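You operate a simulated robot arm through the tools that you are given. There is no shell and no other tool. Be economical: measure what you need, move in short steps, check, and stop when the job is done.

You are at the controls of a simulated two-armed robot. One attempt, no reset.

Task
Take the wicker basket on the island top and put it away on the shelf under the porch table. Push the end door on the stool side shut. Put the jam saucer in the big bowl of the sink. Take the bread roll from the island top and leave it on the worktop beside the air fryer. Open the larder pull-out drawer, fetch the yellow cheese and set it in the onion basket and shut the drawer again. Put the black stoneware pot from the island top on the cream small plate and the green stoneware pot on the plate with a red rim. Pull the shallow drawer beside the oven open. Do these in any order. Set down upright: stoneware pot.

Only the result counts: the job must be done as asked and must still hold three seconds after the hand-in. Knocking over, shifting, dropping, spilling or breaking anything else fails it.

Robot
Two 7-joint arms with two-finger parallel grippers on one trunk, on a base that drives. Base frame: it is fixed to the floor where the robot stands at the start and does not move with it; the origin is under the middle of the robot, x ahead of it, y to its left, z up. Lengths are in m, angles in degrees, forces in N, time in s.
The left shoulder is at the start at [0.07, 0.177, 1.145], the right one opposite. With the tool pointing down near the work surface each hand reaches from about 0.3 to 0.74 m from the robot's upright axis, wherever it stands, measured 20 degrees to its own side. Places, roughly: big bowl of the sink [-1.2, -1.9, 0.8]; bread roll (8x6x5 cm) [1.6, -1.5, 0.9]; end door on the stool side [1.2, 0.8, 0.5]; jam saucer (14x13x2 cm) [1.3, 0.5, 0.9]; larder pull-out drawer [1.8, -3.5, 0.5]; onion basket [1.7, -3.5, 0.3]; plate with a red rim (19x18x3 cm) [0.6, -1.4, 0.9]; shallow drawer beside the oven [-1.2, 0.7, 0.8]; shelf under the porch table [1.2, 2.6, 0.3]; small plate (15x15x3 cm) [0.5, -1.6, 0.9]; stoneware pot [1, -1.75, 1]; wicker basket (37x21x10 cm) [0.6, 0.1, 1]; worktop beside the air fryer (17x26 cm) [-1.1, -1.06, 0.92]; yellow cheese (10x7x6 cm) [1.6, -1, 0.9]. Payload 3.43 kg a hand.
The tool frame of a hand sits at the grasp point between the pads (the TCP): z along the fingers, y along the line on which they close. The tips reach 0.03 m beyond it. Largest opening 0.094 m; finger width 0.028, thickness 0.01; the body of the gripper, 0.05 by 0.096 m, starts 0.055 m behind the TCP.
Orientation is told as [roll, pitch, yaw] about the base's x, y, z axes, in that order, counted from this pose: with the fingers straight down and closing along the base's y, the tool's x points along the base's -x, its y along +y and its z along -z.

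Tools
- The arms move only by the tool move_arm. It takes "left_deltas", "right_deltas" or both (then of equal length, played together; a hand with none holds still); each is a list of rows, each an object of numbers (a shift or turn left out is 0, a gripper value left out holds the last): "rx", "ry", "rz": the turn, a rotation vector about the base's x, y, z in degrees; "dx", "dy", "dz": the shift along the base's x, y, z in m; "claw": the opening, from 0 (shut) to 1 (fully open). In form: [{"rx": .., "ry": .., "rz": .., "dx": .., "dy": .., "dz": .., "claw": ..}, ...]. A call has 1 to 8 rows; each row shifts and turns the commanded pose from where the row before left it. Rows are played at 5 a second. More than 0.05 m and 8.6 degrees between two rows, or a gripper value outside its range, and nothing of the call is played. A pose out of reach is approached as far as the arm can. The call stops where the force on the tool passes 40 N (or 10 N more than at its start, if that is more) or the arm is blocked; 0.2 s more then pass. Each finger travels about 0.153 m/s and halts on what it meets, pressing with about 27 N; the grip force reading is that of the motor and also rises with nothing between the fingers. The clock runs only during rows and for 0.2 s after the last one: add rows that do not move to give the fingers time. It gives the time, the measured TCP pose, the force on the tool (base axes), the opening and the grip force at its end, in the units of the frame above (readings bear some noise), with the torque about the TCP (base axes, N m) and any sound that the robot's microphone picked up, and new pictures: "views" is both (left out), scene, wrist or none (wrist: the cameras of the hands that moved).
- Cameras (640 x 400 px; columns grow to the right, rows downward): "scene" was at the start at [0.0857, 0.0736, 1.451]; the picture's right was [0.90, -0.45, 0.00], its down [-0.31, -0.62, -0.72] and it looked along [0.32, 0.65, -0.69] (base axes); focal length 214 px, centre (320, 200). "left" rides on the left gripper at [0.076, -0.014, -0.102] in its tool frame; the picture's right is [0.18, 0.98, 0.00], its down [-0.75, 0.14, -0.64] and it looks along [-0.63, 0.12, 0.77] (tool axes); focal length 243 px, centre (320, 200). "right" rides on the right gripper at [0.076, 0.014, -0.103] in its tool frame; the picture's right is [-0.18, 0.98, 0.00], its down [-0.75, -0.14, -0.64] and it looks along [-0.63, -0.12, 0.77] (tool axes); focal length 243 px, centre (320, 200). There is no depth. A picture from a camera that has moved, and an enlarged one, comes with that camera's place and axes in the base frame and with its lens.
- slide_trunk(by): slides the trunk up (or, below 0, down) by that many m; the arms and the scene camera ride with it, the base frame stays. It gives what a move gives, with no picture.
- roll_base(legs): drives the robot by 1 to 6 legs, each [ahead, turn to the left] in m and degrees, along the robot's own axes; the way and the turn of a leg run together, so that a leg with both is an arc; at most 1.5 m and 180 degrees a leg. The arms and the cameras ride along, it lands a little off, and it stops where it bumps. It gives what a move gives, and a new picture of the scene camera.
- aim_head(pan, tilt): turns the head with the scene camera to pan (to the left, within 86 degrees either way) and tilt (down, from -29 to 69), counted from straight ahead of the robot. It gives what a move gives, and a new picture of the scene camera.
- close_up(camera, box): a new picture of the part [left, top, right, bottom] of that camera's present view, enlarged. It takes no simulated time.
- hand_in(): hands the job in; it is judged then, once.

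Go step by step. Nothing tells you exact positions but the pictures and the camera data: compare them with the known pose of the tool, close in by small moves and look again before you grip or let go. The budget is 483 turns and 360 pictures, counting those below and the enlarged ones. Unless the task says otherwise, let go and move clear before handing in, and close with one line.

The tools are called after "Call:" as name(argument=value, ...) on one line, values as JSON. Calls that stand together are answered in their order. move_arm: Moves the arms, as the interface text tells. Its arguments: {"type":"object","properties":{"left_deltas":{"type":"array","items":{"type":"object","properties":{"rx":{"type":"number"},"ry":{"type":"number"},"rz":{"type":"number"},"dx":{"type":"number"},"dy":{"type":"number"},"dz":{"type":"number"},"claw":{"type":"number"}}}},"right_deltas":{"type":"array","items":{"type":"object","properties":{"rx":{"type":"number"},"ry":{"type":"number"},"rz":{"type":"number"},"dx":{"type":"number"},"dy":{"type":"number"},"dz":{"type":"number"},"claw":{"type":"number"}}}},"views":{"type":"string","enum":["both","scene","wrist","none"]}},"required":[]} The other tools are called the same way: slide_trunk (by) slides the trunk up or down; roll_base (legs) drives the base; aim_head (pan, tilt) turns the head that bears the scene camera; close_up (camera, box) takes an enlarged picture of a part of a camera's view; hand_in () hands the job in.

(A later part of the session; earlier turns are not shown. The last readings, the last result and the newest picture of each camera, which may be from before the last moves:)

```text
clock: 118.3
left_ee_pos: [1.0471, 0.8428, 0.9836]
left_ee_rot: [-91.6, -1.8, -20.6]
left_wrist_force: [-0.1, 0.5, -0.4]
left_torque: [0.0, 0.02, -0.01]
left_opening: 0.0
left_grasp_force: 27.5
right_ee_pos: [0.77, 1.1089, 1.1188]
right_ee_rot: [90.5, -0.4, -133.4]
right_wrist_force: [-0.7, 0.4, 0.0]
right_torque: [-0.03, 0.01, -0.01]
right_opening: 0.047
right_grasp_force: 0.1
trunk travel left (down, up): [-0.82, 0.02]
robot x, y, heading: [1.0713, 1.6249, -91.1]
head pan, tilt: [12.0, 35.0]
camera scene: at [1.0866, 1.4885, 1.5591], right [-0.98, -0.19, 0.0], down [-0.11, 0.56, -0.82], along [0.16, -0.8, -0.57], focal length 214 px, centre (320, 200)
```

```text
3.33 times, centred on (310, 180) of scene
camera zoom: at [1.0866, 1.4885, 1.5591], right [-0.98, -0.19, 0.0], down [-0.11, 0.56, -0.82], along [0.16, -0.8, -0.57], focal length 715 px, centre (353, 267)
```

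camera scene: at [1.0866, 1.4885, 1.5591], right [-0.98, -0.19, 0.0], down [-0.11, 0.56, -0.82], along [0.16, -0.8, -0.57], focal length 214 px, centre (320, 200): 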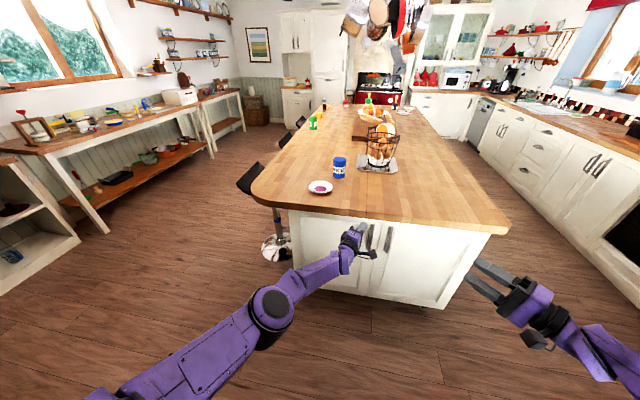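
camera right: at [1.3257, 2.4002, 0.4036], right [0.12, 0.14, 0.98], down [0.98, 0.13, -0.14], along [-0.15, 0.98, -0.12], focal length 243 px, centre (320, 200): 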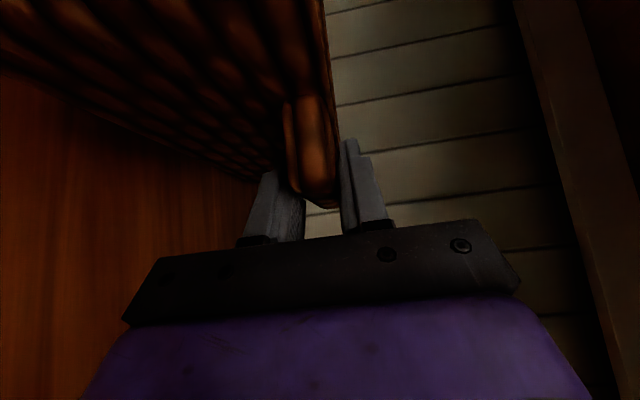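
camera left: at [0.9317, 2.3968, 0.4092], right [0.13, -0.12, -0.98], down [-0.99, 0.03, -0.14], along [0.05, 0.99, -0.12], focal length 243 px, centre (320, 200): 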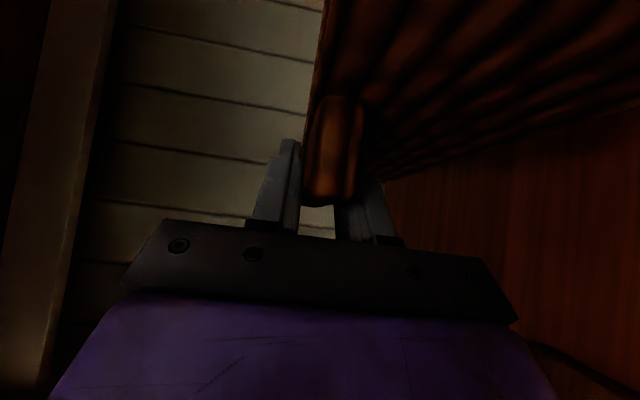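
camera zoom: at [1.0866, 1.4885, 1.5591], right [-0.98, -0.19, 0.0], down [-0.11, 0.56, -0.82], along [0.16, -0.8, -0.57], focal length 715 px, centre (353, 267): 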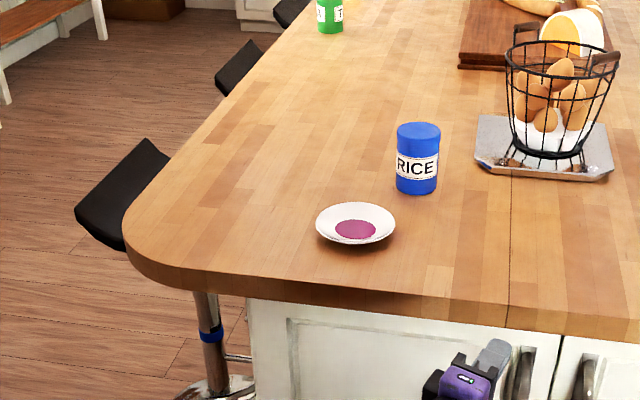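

Call:
move_arm(left_deltas=[{"dz": 0.04, "dy": 0.03, "claw": 0.25}, {"dz": 0.04, "dy": 0.04}, {"dz": 0.04, "dy": 0.04}, {"dx": 0.04, "rz": -7.7}, {"dx": 0.04, "rz": -7.7}, {"dx": 0.04, "rz": -7.6}, {"dx": 0.04}, {"dx": 0.04}], views="none")

Call:
move_arm(left_deltas=[{"rx": 6, "ry": -5.7}, {"rx": 6, "ry": -5.7}, {"rx": 6, "ry": -5.7}, {"rx": 6, "ry": -5.7}, {}], views="none")

Call:
roll_base(legs=[[0.4, 0]])

```text
refused: row 2 steps farther than a row can; nothing moved
```

```text
clock: 119.5
left_ee_pos: [1.0069, 0.8421, 0.9793]
left_ee_rot: [-71.4, -9.5, -27.3]
left_wrist_force: [0.1, 0.1, -0.2]
left_torque: [0.02, -0.03, -0.01]
left_opening: 0.0002
left_grasp_force: 27.1
left hand out of reach, approached as far as the arm can: row 2, 3, 4
right_ee_pos: [0.769, 1.1082, 1.1186]
right_ee_rot: [90.5, -0.4, -133.3]
right_wrist_force: [0.6, -1.0, 0.1]
right_torque: [0.03, 0.01, 0.01]
right_opening: 0.0469
right_grasp_force: 0.2
trunk travel left (down, up): [-0.82, 0.02]
robot x, y, heading: [1.0738, 1.6265, -91.1]
head pan, tilt: [12.0, 35.0]
```

```text
clock: 122.0
left_ee_pos: [0.9997, 0.4385, 0.9788]
left_ee_rot: [-71.5, -9.7, -27.2]
left_wrist_force: [0.5, -0.1, -0.5]
left_torque: [0.0, -0.01, -0.01]
left_opening: 0.0002
left_grasp_force: 27.1
right_ee_pos: [0.7629, 0.7033, 1.1187]
right_ee_rot: [90.6, -0.5, -133.3]
right_wrist_force: [-0.9, -0.2, -0.3]
right_torque: [0.0, 0.03, -0.04]
right_opening: 0.0473
right_grasp_force: 0.1
trunk travel left (down, up): [-0.82, 0.02]
robot x, y, heading: [1.0659, 1.2199, -90.9]
head pan, tilt: [12.0, 35.0]
camera scene: at [1.0805, 1.0843, 1.5593], right [-0.98, -0.19, 0.0], down [-0.11, 0.56, -0.82], along [0.16, -0.8, -0.57], focal length 214 px, centre (320, 200)
```

scene: 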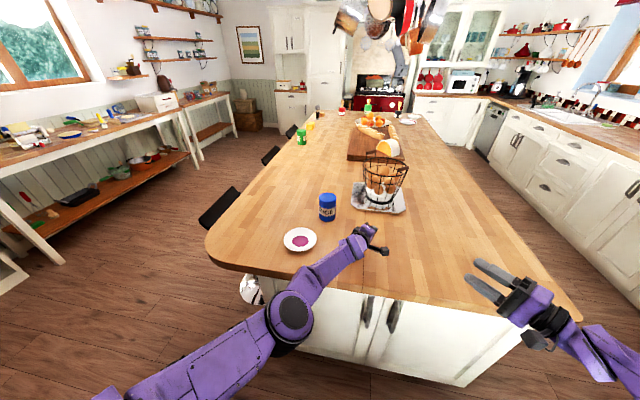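

Call:
move_arm(left_deltas=[{"dz": 0.04}, {"dz": 0.04, "dy": 0.02}, {"dz": 0.03, "dy": 0.035}, {"dy": 0.04}, {"dy": 0.04}, {"dy": 0.04}, {"dy": 0.04}, {"dy": 0.04}], views="none")

Call:
move_arm(left_deltas=[{"dx": 0.04, "rz": -5}, {"dx": 0.04, "rz": -5}, {"dx": 0.04, "rz": -5}, {"dx": 0.04}, {"dx": 0.04}, {"dx": 0.04}, {"dx": 0.02}], views="both")

```text
clock: 123.8
left_ee_pos: [0.9585, 0.4354, 1.0472]
left_ee_rot: [-71.4, -9.7, -27.3]
left_wrist_force: [0.8, 0.5, 0.3]
left_torque: [-0.03, -0.04, -0.05]
left_opening: 0.0
left_grasp_force: 27.0
left hand out of reach, approached as far as the arm can: row 1, 2, 3, 4, 5, 6, 7, 8
right_ee_pos: [0.7641, 0.7035, 1.1192]
right_ee_rot: [90.6, -0.4, -133.3]
right_wrist_force: [0.4, -0.4, 0.3]
right_torque: [0.02, -0.01, 0.01]
right_opening: 0.0469
right_grasp_force: 0.1
trunk travel left (down, up): [-0.82, 0.02]
robot x, y, heading: [1.0669, 1.2201, -90.9]
head pan, tilt: [12.0, 35.0]
```

```text
clock: 125.4
left_ee_pos: [1.1336, 0.4477, 1.0333]
left_ee_rot: [-71.5, -9.6, -42.3]
left_wrist_force: [-0.7, -0.4, -0.4]
left_torque: [0.05, -0.01, -0.03]
left_opening: 0.0002
left_grasp_force: 27.2
left hand out of reach, approached as far as the arm can: row 1, 2
right_ee_pos: [0.7643, 0.7041, 1.1188]
right_ee_rot: [90.6, -0.4, -133.3]
right_wrist_force: [1.0, 0.8, -0.5]
right_torque: [0.02, -0.01, 0.01]
right_opening: 0.0469
right_grasp_force: 0.1
trunk travel left (down, up): [-0.82, 0.02]
robot x, y, heading: [1.0647, 1.2241, -91.1]
head pan, tilt: [12.0, 35.0]
camera scene: at [1.0806, 1.0839, 1.5592], right [-0.98, -0.19, 0.0], down [-0.11, 0.56, -0.82], along [0.16, -0.8, -0.57], focal length 214 px, centre (320, 200)
camera left: at [1.1348, 0.5721, 1.0661], right [0.19, 0.25, -0.95], down [0.98, -0.01, 0.2], along [0.04, -0.97, -0.24], focal length 243 px, centre (320, 200)
```

scene: 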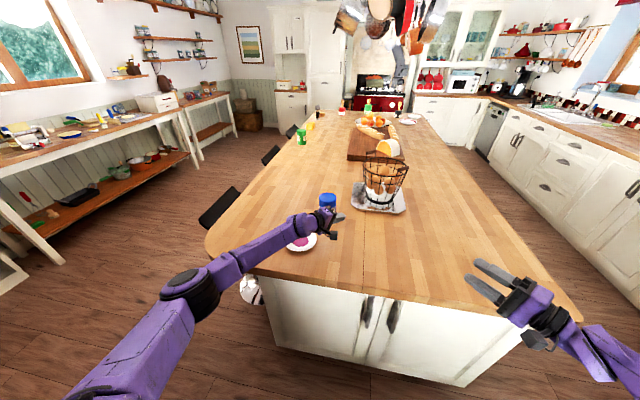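
left: 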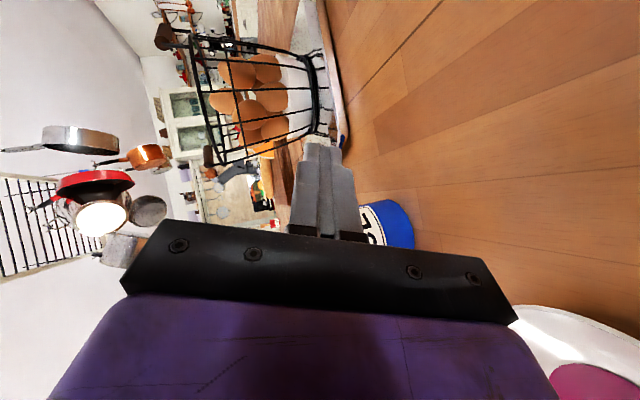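

Call:
move_arm(left_deltas=[{"dz": 0.045}, {"dy": 0.045}, {"dy": 0.045}, {"dy": 0.045}, {"dx": 0.045}, {"dx": 0.045}, {"dx": 0.045}, {"dx": 0.045}], views="none")

```text
clock: 127.2
left_ee_pos: [1.3176, 0.5782, 1.0767]
left_ee_rot: [-71.5, -9.6, -42.3]
left_wrist_force: [1.3, -0.4, 0.1]
left_torque: [0.03, 0.03, -0.02]
left_opening: 0.0001
left_grasp_force: 27.0
right_ee_pos: [0.7649, 0.7034, 1.1187]
right_ee_rot: [90.5, -0.5, -133.2]
right_wrist_force: [0.9, 0.0, -0.1]
right_torque: [-0.02, 0.02, 0.02]
right_opening: 0.0468
right_grasp_force: 0.0
trunk travel left (down, up): [-0.82, 0.02]
robot x, y, heading: [1.0682, 1.219, -90.9]
head pan, tilt: [12.0, 35.0]
```

Call:
roll_base(legs=[[0.1, 0]])

Call:
move_arm(left_deltas=[{"rx": 3.05, "ry": 3.75, "rz": 1.6, "claw": 0.3}, {"rx": 3.05, "ry": 3.75, "rz": 1.6}, {"rx": 5.8, "ry": -4.7}, {"rx": 5.8, "ry": -4.7}, {"dy": 0.04}, {"dy": 0.04}, {"dy": 0.04}, {"dx": 0.03}], views="both")

```text
clock: 128.3
left_ee_pos: [1.3157, 0.4787, 1.0776]
left_ee_rot: [-71.4, -9.7, -42.2]
left_wrist_force: [-0.5, 1.0, 0.1]
left_torque: [0.0, 0.01, -0.03]
left_opening: 0.0
left_grasp_force: 26.8
right_ee_pos: [0.7623, 0.6027, 1.1194]
right_ee_rot: [90.6, -0.5, -133.1]
right_wrist_force: [0.8, 1.0, -0.4]
right_torque: [0.04, 0.0, -0.03]
right_opening: 0.047
right_grasp_force: 0.1
trunk travel left (down, up): [-0.82, 0.02]
robot x, y, heading: [1.066, 1.1172, -91.1]
head pan, tilt: [12.0, 35.0]
camera scene: at [1.0798, 0.9837, 1.5593], right [-0.98, -0.19, 0.0], down [-0.11, 0.56, -0.82], along [0.16, -0.8, -0.57], focal length 214 px, centre (320, 200)
```

scene: 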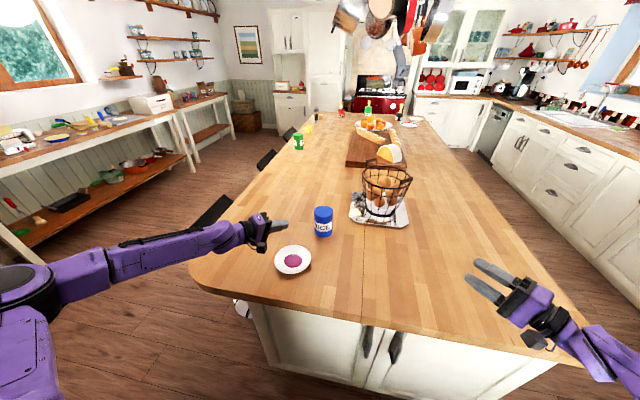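

```text
clock: 130.1
left_ee_pos: [1.3499, 0.5978, 1.075]
left_ee_rot: [-56.8, 0.1, -39.0]
left_wrist_force: [-1.2, 0.7, 0.8]
left_torque: [0.02, 0.0, -0.02]
left_opening: 0.0281
left_grasp_force: 0.1
right_ee_pos: [0.7656, 0.602, 1.1186]
right_ee_rot: [90.5, -0.4, -133.2]
right_wrist_force: [0.1, -0.3, -0.1]
right_torque: [-0.02, 0.03, -0.02]
right_opening: 0.0469
right_grasp_force: 0.0
trunk travel left (down, up): [-0.82, 0.02]
robot x, y, heading: [1.0642, 1.1178, -90.9]
head pan, tilt: [12.0, 35.0]
camera scene: at [1.0818, 0.9827, 1.5591], right [-0.98, -0.19, 0.0], down [-0.11, 0.56, -0.82], along [0.16, -0.8, -0.57], focal length 214 px, centre (320, 200)
camera left: at [1.3393, 0.7059, 1.1427], right [0.19, 0.53, -0.82], down [0.97, 0.0, 0.23], along [0.13, -0.85, -0.52], focal length 243 px, centre (320, 200)
```

scene: 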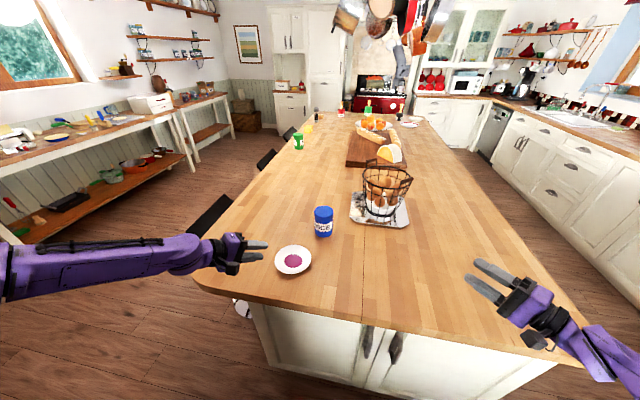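
left: 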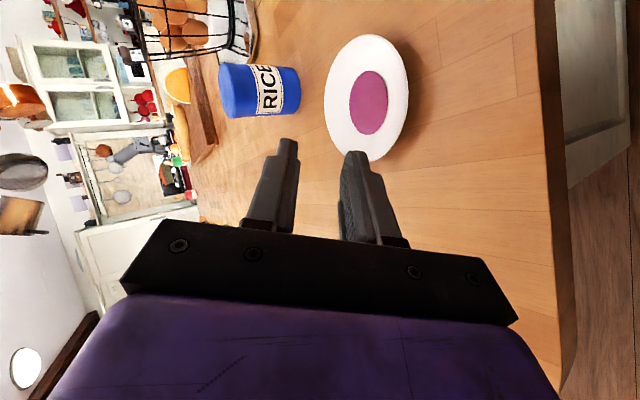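

Call:
move_arm(left_deltas=[{"dz": -0.04, "dx": 0.01}, {"dz": -0.04}, {"dz": -0.015}, {}], views="wrist")

Call:
close_up(camera="scene", box=[180, 200, 360, 300])

```text
clock: 131.1
left_ee_pos: [1.3534, 0.5987, 0.9807]
left_ee_rot: [-56.8, 0.1, -38.9]
left_wrist_force: [-1.2, 0.7, 0.0]
left_torque: [0.03, -0.02, 0.0]
left_opening: 0.0282
left_grasp_force: 0.0
right_ee_pos: [0.764, 0.602, 1.1193]
right_ee_rot: [90.5, -0.4, -133.2]
right_wrist_force: [-0.8, -0.4, -0.5]
right_torque: [0.01, 0.0, 0.01]
right_opening: 0.0469
right_grasp_force: 0.1
trunk travel left (down, up): [-0.82, 0.02]
robot x, y, heading: [1.0635, 1.1181, -90.7]
head pan, tilt: [12.0, 35.0]
camera left: at [1.3442, 0.7063, 1.0478], right [0.2, 0.53, -0.82], down [0.97, 0.0, 0.23], along [0.13, -0.85, -0.52], focal length 243 px, centre (320, 200)
```

left: 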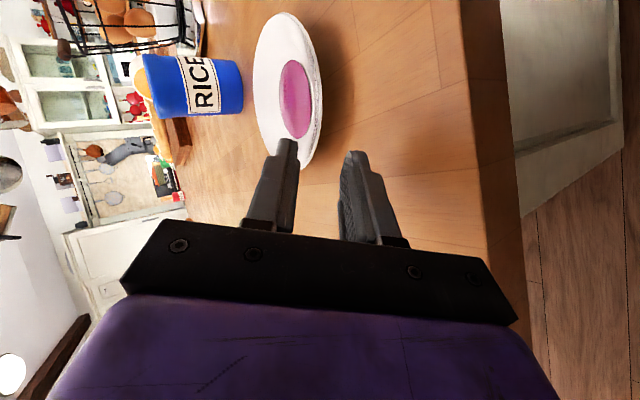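

```text
3.56 times, centred on (270, 250) of scene
camera zoom: at [1.0796, 0.9828, 1.5592], right [-0.98, -0.19, 0.0], down [-0.11, 0.56, -0.82], along [0.16, -0.8, -0.57], focal length 763 px, centre (498, 22)
```

zoom: 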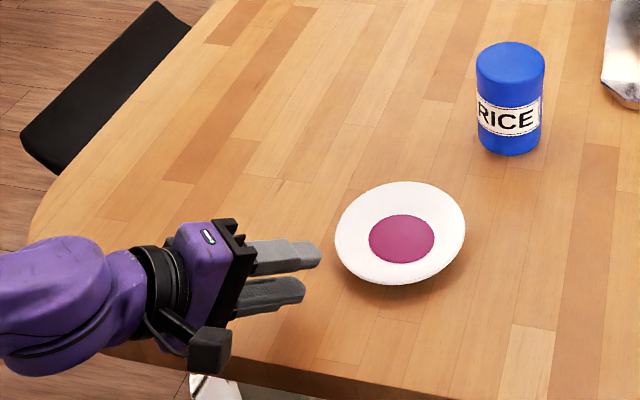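

Call:
move_arm(left_deltas=[{"claw": 0.17}, {"dz": -0.015}, {"dz": -0.01}, {"dz": -0.003}, {"dz": -0.003}, {"dz": -0.003}, {"dz": -0.003}], views="wrist")

Call:
close_up(camera="scene", box=[200, 220, 330, 300])

```text
clock: 132.7
left_ee_pos: [1.3549, 0.6003, 0.9493]
left_ee_rot: [-57.1, -0.1, -38.9]
left_wrist_force: [5.8, 6.7, 21.1]
left_torque: [-0.04, 0.13, 0.01]
left_opening: 0.0088
left_grasp_force: 0.0
right_ee_pos: [0.7633, 0.6065, 1.1214]
right_ee_rot: [90.6, -0.6, -133.2]
right_wrist_force: [0.5, -0.1, -0.7]
right_torque: [0.04, 0.02, 0.0]
right_opening: 0.0471
right_grasp_force: 0.0
trunk travel left (down, up): [-0.82, 0.02]
robot x, y, heading: [1.0659, 1.1198, -90.6]
head pan, tilt: [12.0, 35.0]
camera left: at [1.3451, 0.7088, 1.0158], right [0.19, 0.53, -0.83], down [0.97, 0.01, 0.23], along [0.13, -0.85, -0.51], focal length 243 px, centre (320, 200)
```

left: 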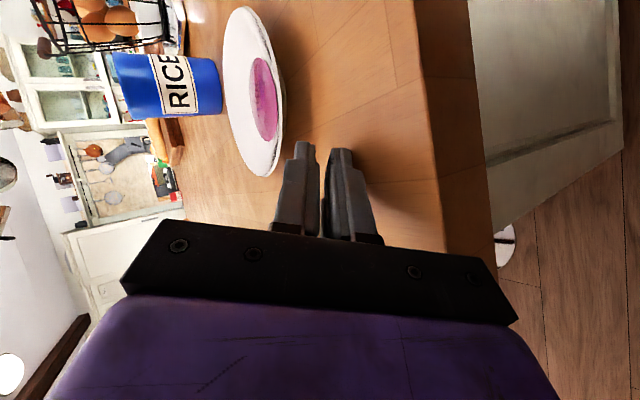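

```text
4.92 times, centred on (265, 260) of scene
camera zoom: at [1.0794, 0.9877, 1.56], right [-0.98, -0.2, 0.0], down [-0.11, 0.56, -0.82], along [0.16, -0.81, -0.57], focal length 1056 px, centre (591, -95)
```

zoom: 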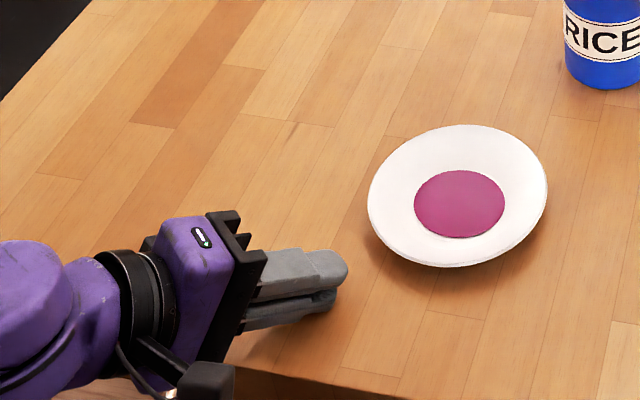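

Call:
move_arm(left_deltas=[{"dz": 0.004, "claw": 0.18}, {"dx": -0.0076, "dy": -0.0093}, {"dx": -0.0076, "dy": -0.0093}, {"dx": -0.0063, "dy": -0.0078}], views="wrist")

Call:
close_up(camera="scene", box=[220, 220, 330, 290])

```text
clock: 133.4
left_ee_pos: [1.3475, 0.5889, 0.9501]
left_ee_rot: [-56.9, -0.1, -38.8]
left_wrist_force: [8.0, 12.5, 16.4]
left_torque: [0.21, -0.04, -0.13]
left_opening: 0.014
left_grasp_force: 0.0
right_ee_pos: [0.7628, 0.6053, 1.1199]
right_ee_rot: [90.7, -0.4, -133.2]
right_wrist_force: [0.0, -0.5, 0.3]
right_torque: [-0.01, 0.01, -0.03]
right_opening: 0.0468
right_grasp_force: 0.1
trunk travel left (down, up): [-0.82, 0.02]
robot x, y, heading: [1.0632, 1.1199, -90.5]
head pan, tilt: [12.0, 35.0]
stopped in row 3 (left hand): the force on the tool passed its limit (the readings are from after the stop); the commanded pose is now the measured one
camera left: at [1.3369, 0.698, 1.0184], right [0.19, 0.53, -0.82], down [0.97, 0.01, 0.23], along [0.13, -0.85, -0.52], focal length 243 px, centre (320, 200)
```

left: 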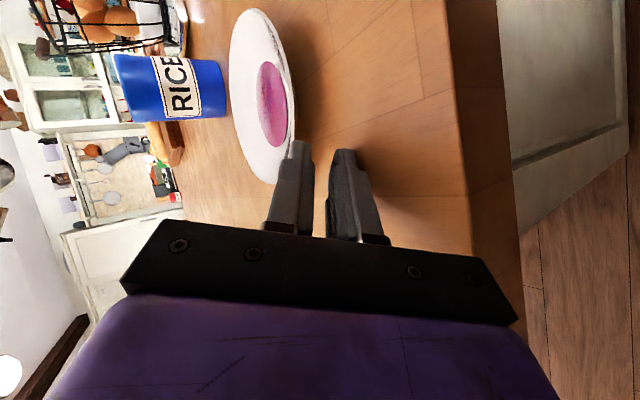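

```text
5.71 times, centred on (275, 255) of scene
camera zoom: at [1.0791, 0.9876, 1.5596], right [-0.98, -0.2, 0.0], down [-0.11, 0.56, -0.82], along [0.16, -0.8, -0.57], focal length 1226 px, centre (577, -114)
```

zoom: 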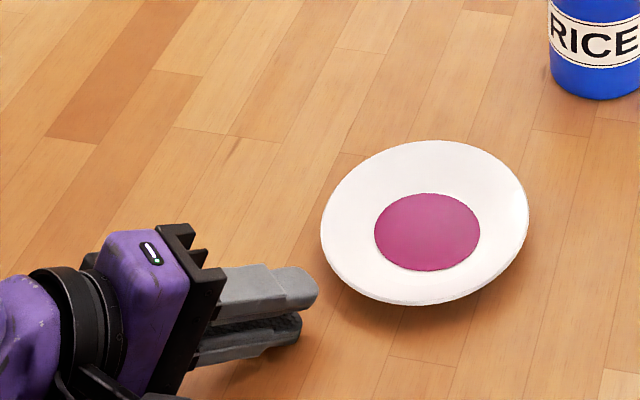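

Call:
move_arm(left_deltas=[{"dz": 0.005, "claw": 0.18}, {"dx": -0.0063, "dy": -0.0078}, {"dx": -0.0063, "dy": -0.0078}, {"dx": -0.0032, "dy": -0.0039}], views="wrist")

Call:
close_up(camera="scene", box=[220, 220, 330, 290])

```text
clock: 134.4
left_ee_pos: [1.3311, 0.5667, 0.9523]
left_ee_rot: [-56.6, 0.1, -38.9]
left_wrist_force: [0.4, -0.4, 0.1]
left_torque: [-0.02, -0.01, 0.01]
left_opening: 0.0168
left_grasp_force: 0.1
right_ee_pos: [0.7629, 0.6017, 1.1189]
right_ee_rot: [90.6, -0.4, -133.2]
right_wrist_force: [-0.7, 0.0, -0.9]
right_torque: [-0.01, 0.01, -0.03]
right_opening: 0.0471
right_grasp_force: 0.1
trunk travel left (down, up): [-0.82, 0.02]
robot x, y, heading: [1.0611, 1.1197, -90.6]
head pan, tilt: [12.0, 35.0]
camera left: at [1.32, 0.6758, 1.0207], right [0.2, 0.54, -0.82], down [0.97, 0.0, 0.23], along [0.13, -0.84, -0.52], focal length 243 px, centre (320, 200)
```

left: 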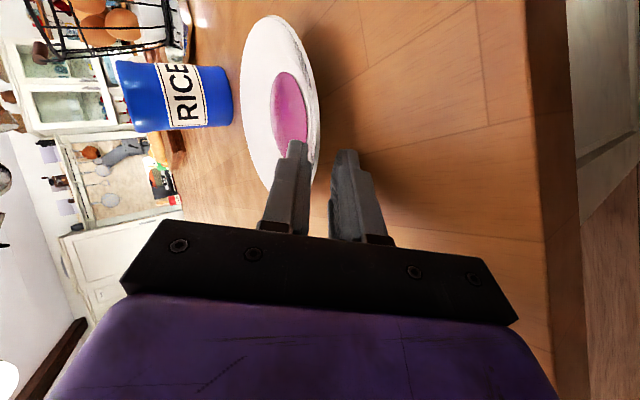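

```text
5.71 times, centred on (275, 255) of scene
camera zoom: at [1.0797, 0.9828, 1.5591], right [-0.98, -0.2, 0.0], down [-0.11, 0.56, -0.82], along [0.16, -0.8, -0.57], focal length 1226 px, centre (577, -114)
```

zoom: 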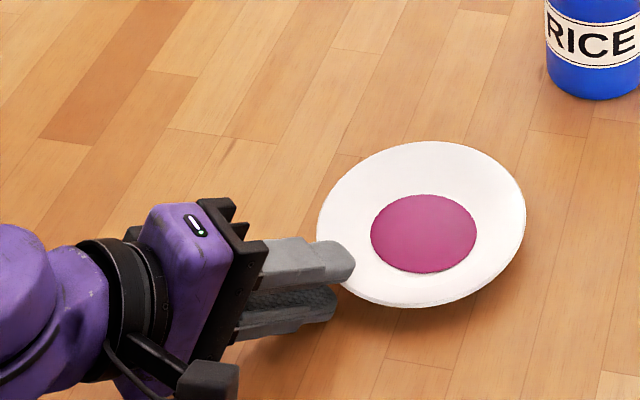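

Call:
move_arm(left_deltas=[{"dx": -0.0038, "dy": -0.0047}, {"dx": -0.0038, "dy": -0.0047}, {}], views="wrist")

Call:
close_up(camera="scene", box=[220, 220, 330, 290])

```text
clock: 135.2
left_ee_pos: [1.3229, 0.5571, 0.9523]
left_ee_rot: [-56.8, 0.1, -39.1]
left_wrist_force: [-0.4, 0.0, 0.0]
left_torque: [-0.04, 0.02, -0.01]
left_opening: 0.017
left_grasp_force: 0.0
right_ee_pos: [0.7624, 0.6037, 1.1196]
right_ee_rot: [90.6, -0.4, -133.2]
right_wrist_force: [-0.2, -0.2, 0.4]
right_torque: [0.0, 0.03, 0.0]
right_opening: 0.0469
right_grasp_force: 0.0
trunk travel left (down, up): [-0.82, 0.02]
robot x, y, heading: [1.0668, 1.1226, -90.7]
head pan, tilt: [12.0, 35.0]
camera left: at [1.3124, 0.6663, 1.0205], right [0.19, 0.54, -0.82], down [0.97, 0.0, 0.23], along [0.13, -0.84, -0.52], focal length 243 px, centre (320, 200)
```

left: 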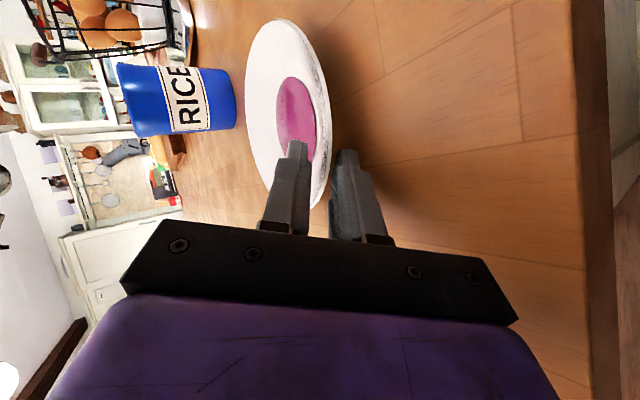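

```text
5.71 times, centred on (275, 255) of scene
camera zoom: at [1.0799, 0.9833, 1.5592], right [-0.98, -0.2, 0.0], down [-0.11, 0.56, -0.82], along [0.16, -0.8, -0.57], focal length 1226 px, centre (577, -114)
```

zoom: 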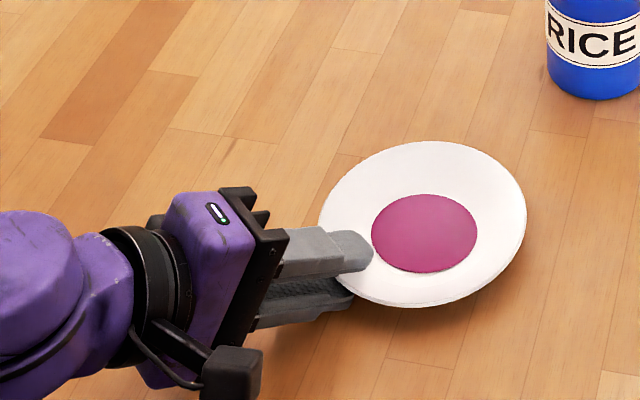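

Call:
move_arm(left_deltas=[{"claw": 0.12}, {"claw": 0.08}, {"claw": 0.04}, {"claw": 0.0}, {}, {}], views="none")

Call:
close_up(camera="scene", box=[220, 220, 330, 290])

```text
clock: 136.6
left_ee_pos: [1.3238, 0.5582, 0.9519]
left_ee_rot: [-56.7, 0.1, -38.9]
left_wrist_force: [0.2, 0.3, 0.2]
left_torque: [0.08, -0.05, 0.01]
left_opening: 0.0044
left_grasp_force: 27.3
right_ee_pos: [0.7627, 0.6021, 1.1202]
right_ee_rot: [90.5, -0.4, -133.3]
right_wrist_force: [0.2, -0.3, -0.1]
right_torque: [0.0, 0.02, 0.0]
right_opening: 0.0472
right_grasp_force: 0.0
trunk travel left (down, up): [-0.82, 0.02]
robot x, y, heading: [1.0652, 1.1208, -90.6]
head pan, tilt: [12.0, 35.0]
```

```text
5.71 times, centred on (275, 255) of scene
camera zoom: at [1.0799, 0.9827, 1.5591], right [-0.98, -0.2, 0.0], down [-0.11, 0.56, -0.82], along [0.16, -0.8, -0.57], focal length 1226 px, centre (577, -114)
```

zoom: 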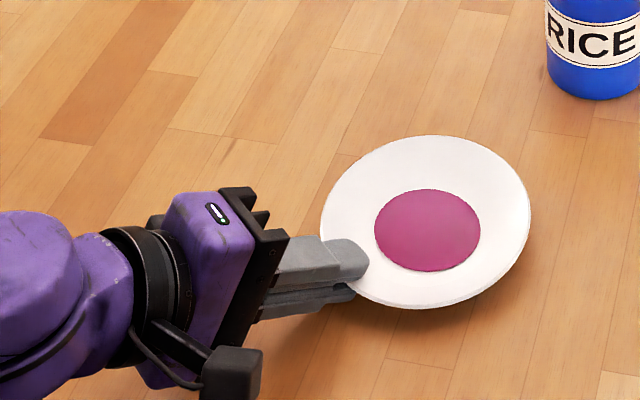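

Call:
move_arm(left_deltas=[{"dz": 0.01}, {"dz": 0.02}, {"dz": 0.03}, {"dz": 0.04}, {"dz": 0.04}, {}], views="both")

```text
clock: 138.0
left_ee_pos: [1.3235, 0.5575, 1.0924]
left_ee_rot: [-56.6, 0.1, -39.0]
left_wrist_force: [0.8, 0.1, -1.9]
left_torque: [0.11, -0.07, 0.0]
left_opening: 0.0042
left_grasp_force: 26.8
right_ee_pos: [0.7643, 0.6019, 1.1187]
right_ee_rot: [90.5, -0.4, -133.2]
right_wrist_force: [-0.2, 0.3, -0.1]
right_torque: [-0.02, 0.02, -0.02]
right_opening: 0.047
right_grasp_force: 0.0
trunk travel left (down, up): [-0.82, 0.02]
robot x, y, heading: [1.0658, 1.1205, -90.7]
head pan, tilt: [12.0, 35.0]
camera scene: at [1.0805, 0.9821, 1.5591], right [-0.98, -0.2, 0.0], down [-0.11, 0.56, -0.82], along [0.16, -0.8, -0.57], focal length 214 px, centre (320, 200)
camera left: at [1.3139, 0.6657, 1.1609], right [0.19, 0.54, -0.82], down [0.97, 0.0, 0.23], along [0.13, -0.84, -0.52], focal length 243 px, centre (320, 200)
```

scene: 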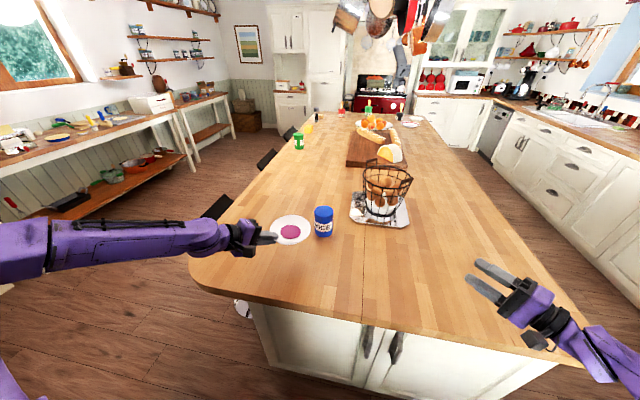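
left: 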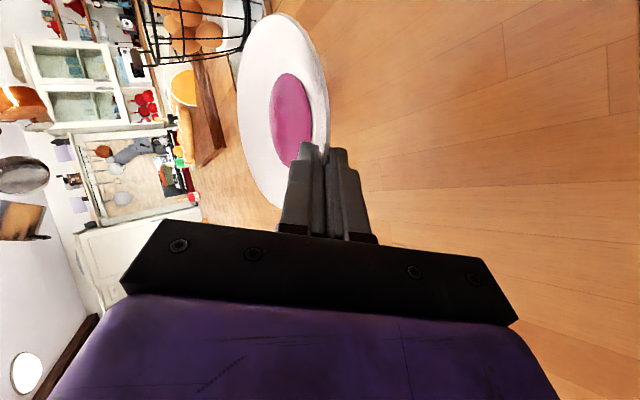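

Call:
roll_base(legs=[[-0.42, 0], [0, -89]])

Call:
roll_base(legs=[[1.38, 0]])

```text
clock: 144.4
left_ee_pos: [0.5083, 1.2851, 1.0925]
left_ee_rot: [-56.7, 0.2, -128.8]
left_wrist_force: [0.6, 0.4, -1.3]
left_torque: [-0.12, -0.07, -0.02]
left_opening: 0.0044
left_grasp_force: 26.9
right_ee_pos: [0.5522, 1.8486, 1.1184]
right_ee_rot: [90.5, -0.4, 136.8]
right_wrist_force: [-0.2, 0.5, -1.1]
right_torque: [0.01, 0.01, 0.01]
right_opening: 0.047
right_grasp_force: 0.1
trunk travel left (down, up): [-0.82, 0.02]
robot x, y, heading: [1.0736, 1.5495, 179.4]
head pan, tilt: [12.0, 35.0]
camera scene: at [0.9322, 1.5299, 1.5591], right [-0.2, 0.98, 0.0], down [0.56, 0.11, -0.82], along [-0.8, -0.16, -0.57], focal length 214 px, centre (320, 200)
```

scene: 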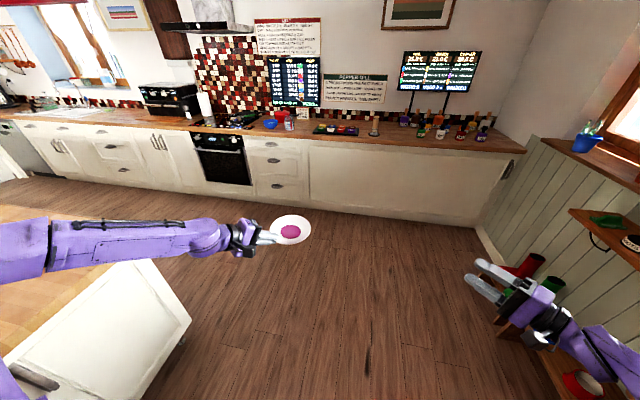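

```text
clock: 151.5
left_ee_pos: [-0.9137, 1.3284, 1.0923]
left_ee_rot: [-56.8, 0.1, -130.0]
left_wrist_force: [0.3, -0.9, -1.9]
left_torque: [-0.07, -0.09, 0.05]
left_opening: 0.0041
left_grasp_force: 26.5
right_ee_pos: [-0.8582, 1.8886, 1.1182]
right_ee_rot: [90.6, -0.3, 135.6]
right_wrist_force: [0.4, 0.8, -0.8]
right_torque: [0.0, -0.01, 0.01]
right_opening: 0.0468
right_grasp_force: 0.2
trunk travel left (down, up): [-0.82, 0.02]
robot x, y, heading: [-0.3472, 1.5796, 178.2]
head pan, tilt: [12.0, 35.0]
camera scene: at [-0.4847, 1.5626, 1.5592], right [-0.18, 0.98, 0.0], down [0.56, 0.1, -0.82], along [-0.81, -0.15, -0.57], focal length 214 px, centre (320, 200)
```

scene: 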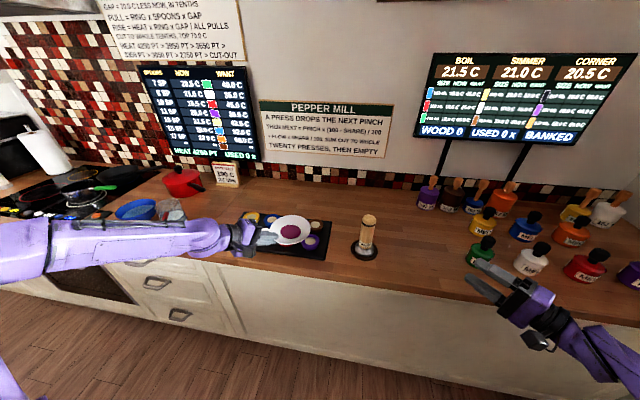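

Call:
roll_base(legs=[[-0.2, 0], [0, 85]])

```text
clock: 156.8
left_ee_pos: [0.0646, 0.9878, 1.0932]
left_ee_rot: [-56.7, 0.1, -43.8]
left_wrist_force: [0.2, 0.4, -1.7]
left_torque: [0.1, -0.07, -0.01]
left_opening: 0.0046
left_grasp_force: 27.1
right_ee_pos: [-0.4905, 1.0807, 1.1193]
right_ee_rot: [90.6, -0.4, -138.1]
right_wrist_force: [-1.1, 0.7, -0.4]
right_torque: [0.02, 0.0, 0.01]
right_opening: 0.0471
right_grasp_force: 0.1
trunk travel left (down, up): [-0.82, 0.02]
robot x, y, heading: [-0.1471, 1.5686, -95.8]
head pan, tilt: [12.0, 35.0]
camera scene: at [-0.1426, 1.432, 1.5591], right [-0.99, -0.11, 0.0], down [-0.06, 0.57, -0.82], along [0.09, -0.81, -0.57], focal length 214 px, centre (320, 200)
```

scene: 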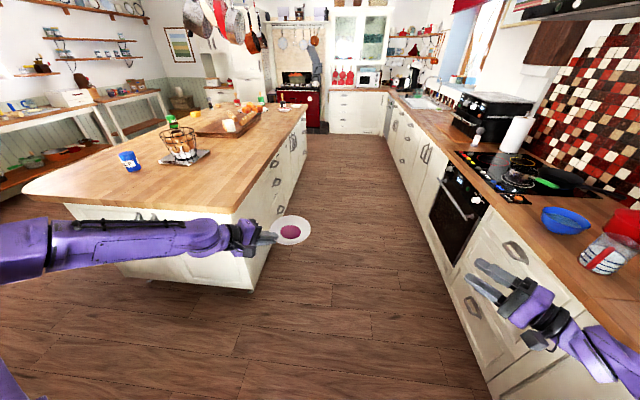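

Call:
roll_base(legs=[[1.4, 0], [0, 5]])

```text
clock: 164.3
left_ee_pos: [-0.0596, -0.4016, 1.093]
left_ee_rot: [-56.5, 0.1, -40.4]
left_wrist_force: [0.3, 0.7, -1.8]
left_torque: [0.07, -0.05, -0.01]
left_opening: 0.0043
left_grasp_force: 26.5
right_ee_pos: [-0.6194, -0.3444, 1.1189]
right_ee_rot: [90.5, -0.3, -134.6]
right_wrist_force: [0.3, -0.3, 1.3]
right_torque: [0.01, -0.02, 0.02]
right_opening: 0.047
right_grasp_force: 0.1
trunk travel left (down, up): [-0.82, 0.02]
robot x, y, heading: [-0.3046, 0.1659, -92.0]
head pan, tilt: [12.0, 35.0]
camera scene: at [-0.2931, 0.0287, 1.5592], right [-0.99, -0.17, 0.0], down [-0.1, 0.57, -0.82], along [0.14, -0.81, -0.57], focal length 214 px, centre (320, 200)
```

scene: 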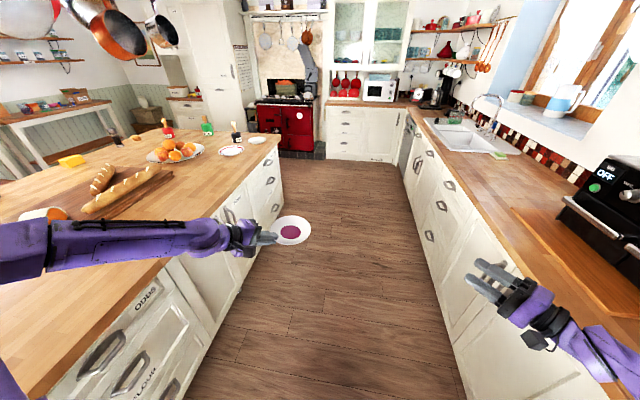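

Call:
roll_base(legs=[[1.4, 0]])

Call:
aim_head(pan=-60, tilt=35)

```text
clock: 171.3
left_ee_pos: [-0.0923, -1.8048, 1.0937]
left_ee_rot: [-56.5, 0.1, -39.4]
left_wrist_force: [0.4, 0.0, -1.5]
left_torque: [0.09, -0.11, -0.02]
left_opening: 0.0044
left_grasp_force: 27.5
right_ee_pos: [-0.6534, -1.755, 1.1188]
right_ee_rot: [90.5, -0.6, -133.9]
right_wrist_force: [0.1, 0.5, 0.1]
right_torque: [-0.02, -0.02, -0.02]
right_opening: 0.0468
right_grasp_force: 0.1
trunk travel left (down, up): [-0.82, 0.02]
robot x, y, heading: [-0.3481, -1.2409, -91.5]
head pan, tilt: [12.0, 35.0]
camera scene: at [-0.3316, -1.3775, 1.5592], right [-0.98, -0.19, 0.0], down [-0.11, 0.56, -0.82], along [0.15, -0.8, -0.57], focal length 214 px, centre (320, 200)
```

scene: 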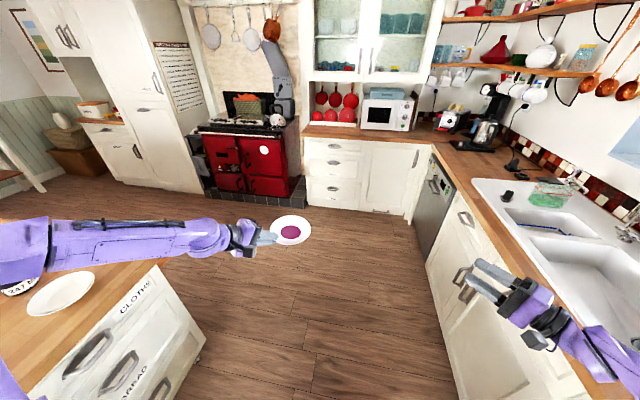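

```text
clock: 172.8
left_ee_pos: [-0.0921, -1.8064, 1.0926]
left_ee_rot: [-56.6, 0.1, -39.4]
left_wrist_force: [-0.6, 0.4, -2.0]
left_torque: [0.08, -0.09, -0.04]
left_opening: 0.0045
left_grasp_force: 27.3
right_ee_pos: [-0.6524, -1.7553, 1.12]
right_ee_rot: [90.5, -0.4, -133.9]
right_wrist_force: [-0.5, -0.1, -0.1]
right_torque: [0.05, 0.02, -0.04]
right_opening: 0.047
right_grasp_force: 0.0
trunk travel left (down, up): [-0.82, 0.02]
robot x, y, heading: [-0.3451, -1.2428, -91.3]
head pan, tilt: [-60.0, 35.0]
camera scene: at [-0.4251, -1.3336, 1.5592], right [-0.48, 0.88, 0.0], down [0.5, 0.28, -0.82], along [-0.72, -0.39, -0.57], focal length 214 px, centre (320, 200)
```

scene: 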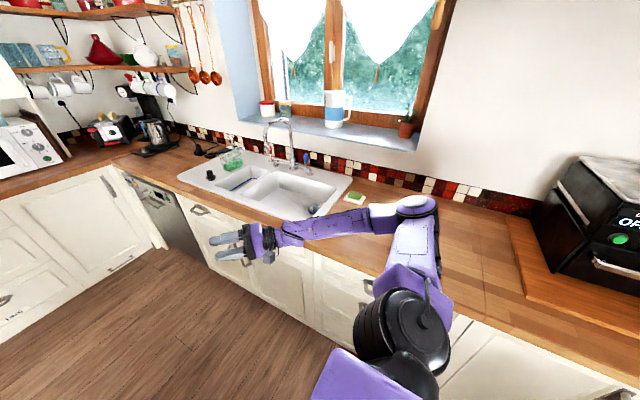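

Call:
roll_base(legs=[[0.45, 0], [0, -89]])

Call:
aim_head(pan=15, tilt=45)

```text
clock: 179.1
left_ee_pos: [-0.8999, -1.9817, 1.092]
left_ee_rot: [-56.7, 0.1, -125.2]
left_wrist_force: [-0.3, 0.0, -0.8]
left_torque: [-0.09, -0.12, -0.01]
left_opening: 0.0043
left_grasp_force: 26.8
right_ee_pos: [-0.8929, -1.4165, 1.1186]
right_ee_rot: [90.6, -0.3, 140.6]
right_wrist_force: [-1.5, -0.7, -0.1]
right_torque: [-0.02, -0.03, 0.06]
right_opening: 0.0469
right_grasp_force: 0.0
trunk travel left (down, up): [-0.82, 0.02]
robot x, y, heading: [-0.3554, -1.6824, -176.6]
head pan, tilt: [-60.0, 35.0]
camera scene: at [-0.4562, -1.6135, 1.5592], right [0.84, 0.55, 0.0], down [0.31, -0.48, -0.82], along [-0.45, 0.69, -0.57], focal length 214 px, centre (320, 200)
```

scene: 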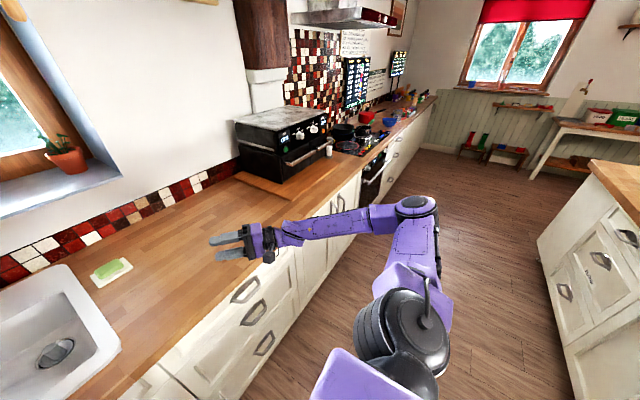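

```text
clock: 180.6
left_ee_pos: [-0.9001, -1.9797, 1.0938]
left_ee_rot: [-56.5, 0.1, -125.0]
left_wrist_force: [-0.4, -0.2, -2.0]
left_torque: [-0.07, -0.12, 0.0]
left_opening: 0.0042
left_grasp_force: 26.9
right_ee_pos: [-0.8924, -1.4173, 1.1186]
right_ee_rot: [90.6, -0.3, 140.5]
right_wrist_force: [0.0, -0.1, 0.5]
right_torque: [0.0, 0.01, 0.01]
right_opening: 0.047
right_grasp_force: 0.0
trunk travel left (down, up): [-0.82, 0.02]
robot x, y, heading: [-0.3532, -1.6871, -176.9]
head pan, tilt: [15.0, 45.0]
camera scene: at [-0.4855, -1.7123, 1.5443], right [-0.31, 0.95, 0.0], down [0.67, 0.22, -0.71], along [-0.67, -0.22, -0.71], focal length 214 px, centre (320, 200)
```

scene: 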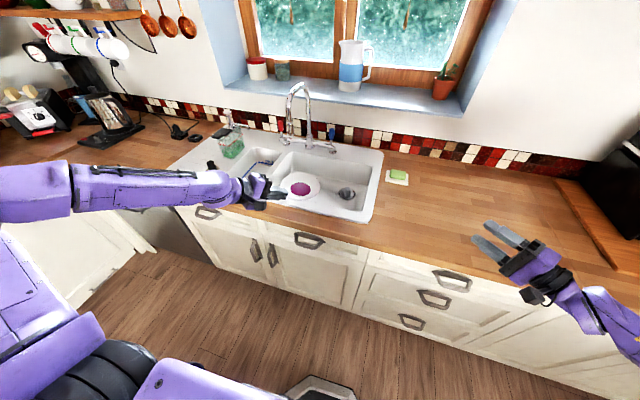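

Call:
close_up(camera="scene", box=[210, 90, 410, 230])

```text
2.86 times, centred on (310, 160) of scene
camera zoom: at [-0.4855, -1.7123, 1.5443], right [-0.31, 0.95, 0.0], down [0.67, 0.22, -0.71], along [-0.67, -0.22, -0.71], focal length 613 px, centre (349, 314)
```

zoom: 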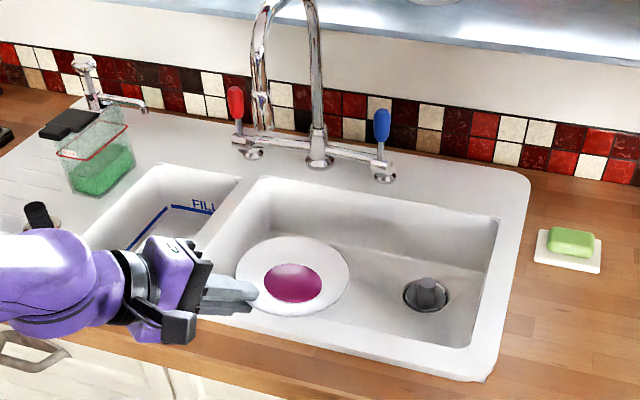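

Call:
roll_base(legs=[[0.18, 0]])

Call:
move_arm(left_deltas=[{"rz": -6.2}, {"rz": -6.2}, {"rz": -6.2}, {"rz": -6.2}, {}], views="scene")

```text
clock: 182.1
left_ee_pos: [-1.075, -1.9921, 1.0943]
left_ee_rot: [-56.7, 0.1, -125.1]
left_wrist_force: [-0.1, 0.0, -1.6]
left_torque: [-0.05, -0.09, -0.01]
left_opening: 0.0045
left_grasp_force: 26.7
right_ee_pos: [-1.0702, -1.4287, 1.1194]
right_ee_rot: [90.5, -0.4, 140.7]
right_wrist_force: [0.6, -0.4, 0.0]
right_torque: [-0.01, 0.02, -0.02]
right_opening: 0.0468
right_grasp_force: 0.1
trunk travel left (down, up): [-0.82, 0.02]
robot x, y, heading: [-0.5324, -1.6944, -176.6]
head pan, tilt: [15.0, 45.0]
camera scene: at [-0.6605, -1.7225, 1.5446], right [-0.31, 0.95, 0.0], down [0.67, 0.22, -0.71], along [-0.67, -0.22, -0.71], focal length 214 px, centre (320, 200)
```

scene: 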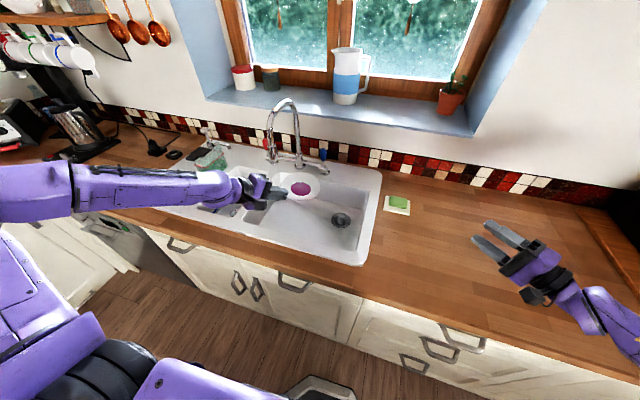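

```text
clock: 183.3
left_ee_pos: [-1.0757, -1.9911, 1.093]
left_ee_rot: [-56.6, 0.1, -149.8]
left_wrist_force: [1.0, 0.1, -1.8]
left_torque: [-0.09, -0.04, -0.02]
left_opening: 0.0045
left_grasp_force: 26.3
right_ee_pos: [-1.0701, -1.4304, 1.1189]
right_ee_rot: [90.6, -0.5, 140.7]
right_wrist_force: [-1.0, 0.4, 0.1]
right_torque: [0.0, -0.04, -0.01]
right_opening: 0.047
right_grasp_force: 0.0
trunk travel left (down, up): [-0.82, 0.02]
robot x, y, heading: [-0.5326, -1.6897, -176.4]
head pan, tilt: [15.0, 45.0]
camera scene: at [-0.6627, -1.7226, 1.5444], right [-0.31, 0.95, 0.0], down [0.67, 0.22, -0.71], along [-0.67, -0.22, -0.71], focal length 214 px, centre (320, 200)
```

scene: 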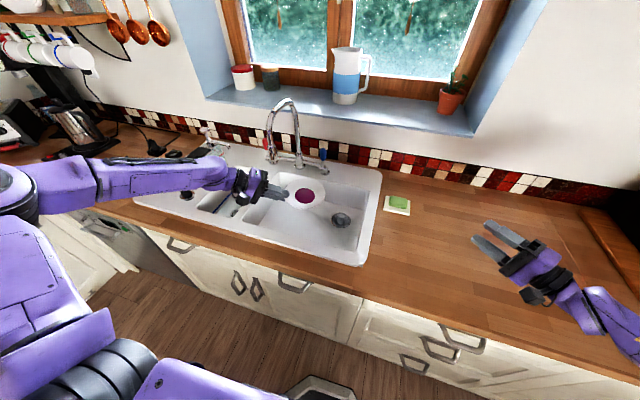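

Call:
close_up(camera="scene", box=[190, 90, 410, 270])

```text
2.22 times, centred on (300, 180) of scene
camera zoom: at [-0.6627, -1.7226, 1.5444], right [-0.31, 0.95, 0.0], down [0.67, 0.22, -0.71], along [-0.67, -0.22, -0.71], focal length 477 px, centre (364, 244)
```

zoom: 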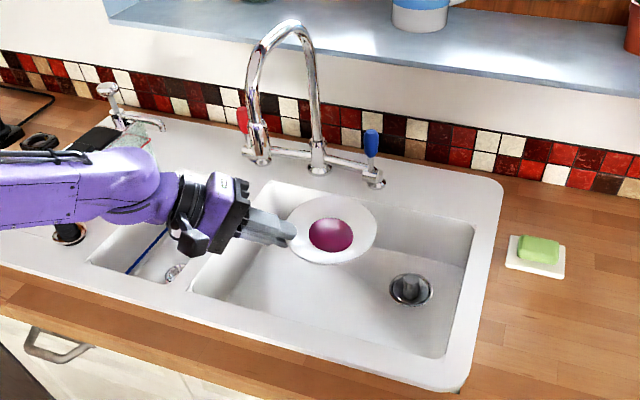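

Call:
move_arm(left_deltas=[{"dx": -0.035}, {"dx": -0.035}, {"dx": -0.03}, {"rx": -3, "ry": -1.8}, {"rx": -3, "ry": -1.8}, {"dz": -0.035}, {"dz": -0.035}, {"dz": -0.03}], views="both")

```text
clock: 185.1
left_ee_pos: [-1.1805, -1.9915, 0.9924]
left_ee_rot: [-49.7, 0.3, -149.7]
left_wrist_force: [0.1, 0.4, -1.6]
left_torque: [-0.07, -0.08, 0.0]
left_opening: 0.0043
left_grasp_force: 27.5
right_ee_pos: [-1.0716, -1.4288, 1.1187]
right_ee_rot: [90.4, -0.3, 140.6]
right_wrist_force: [1.1, -0.1, -0.1]
right_torque: [0.01, 0.01, 0.01]
right_opening: 0.047
right_grasp_force: 0.0
trunk travel left (down, up): [-0.82, 0.02]
robot x, y, heading: [-0.5331, -1.6927, -176.6]
head pan, tilt: [15.0, 45.0]
camera scene: at [-0.6636, -1.7227, 1.5443], right [-0.31, 0.95, 0.0], down [0.67, 0.22, -0.71], along [-0.67, -0.22, -0.71], focal length 214 px, centre (320, 200)
camera left: at [-1.0799, -2.0124, 1.07], right [0.48, -0.46, -0.75], down [-0.36, -0.88, 0.31], along [-0.8, 0.12, -0.59], focal length 243 px, centre (320, 200)
```

scene: 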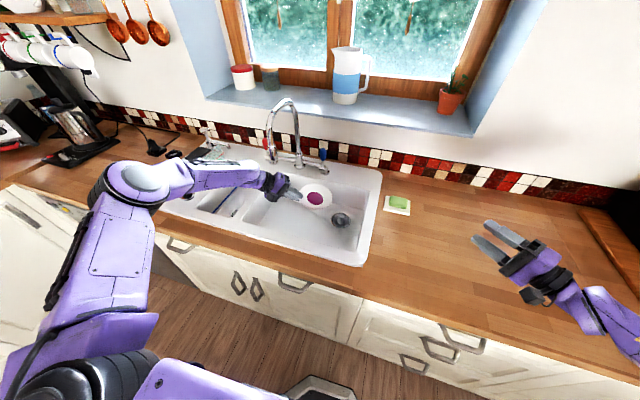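
left: 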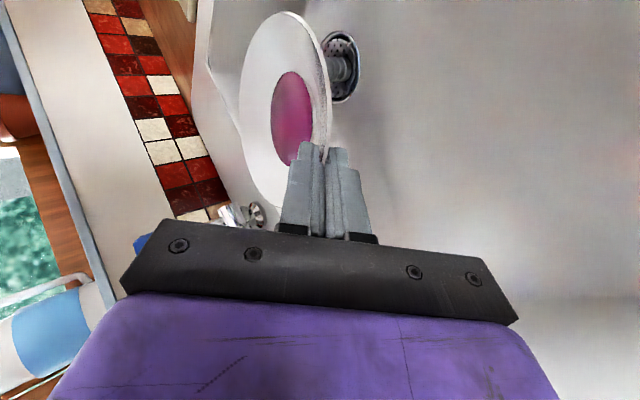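

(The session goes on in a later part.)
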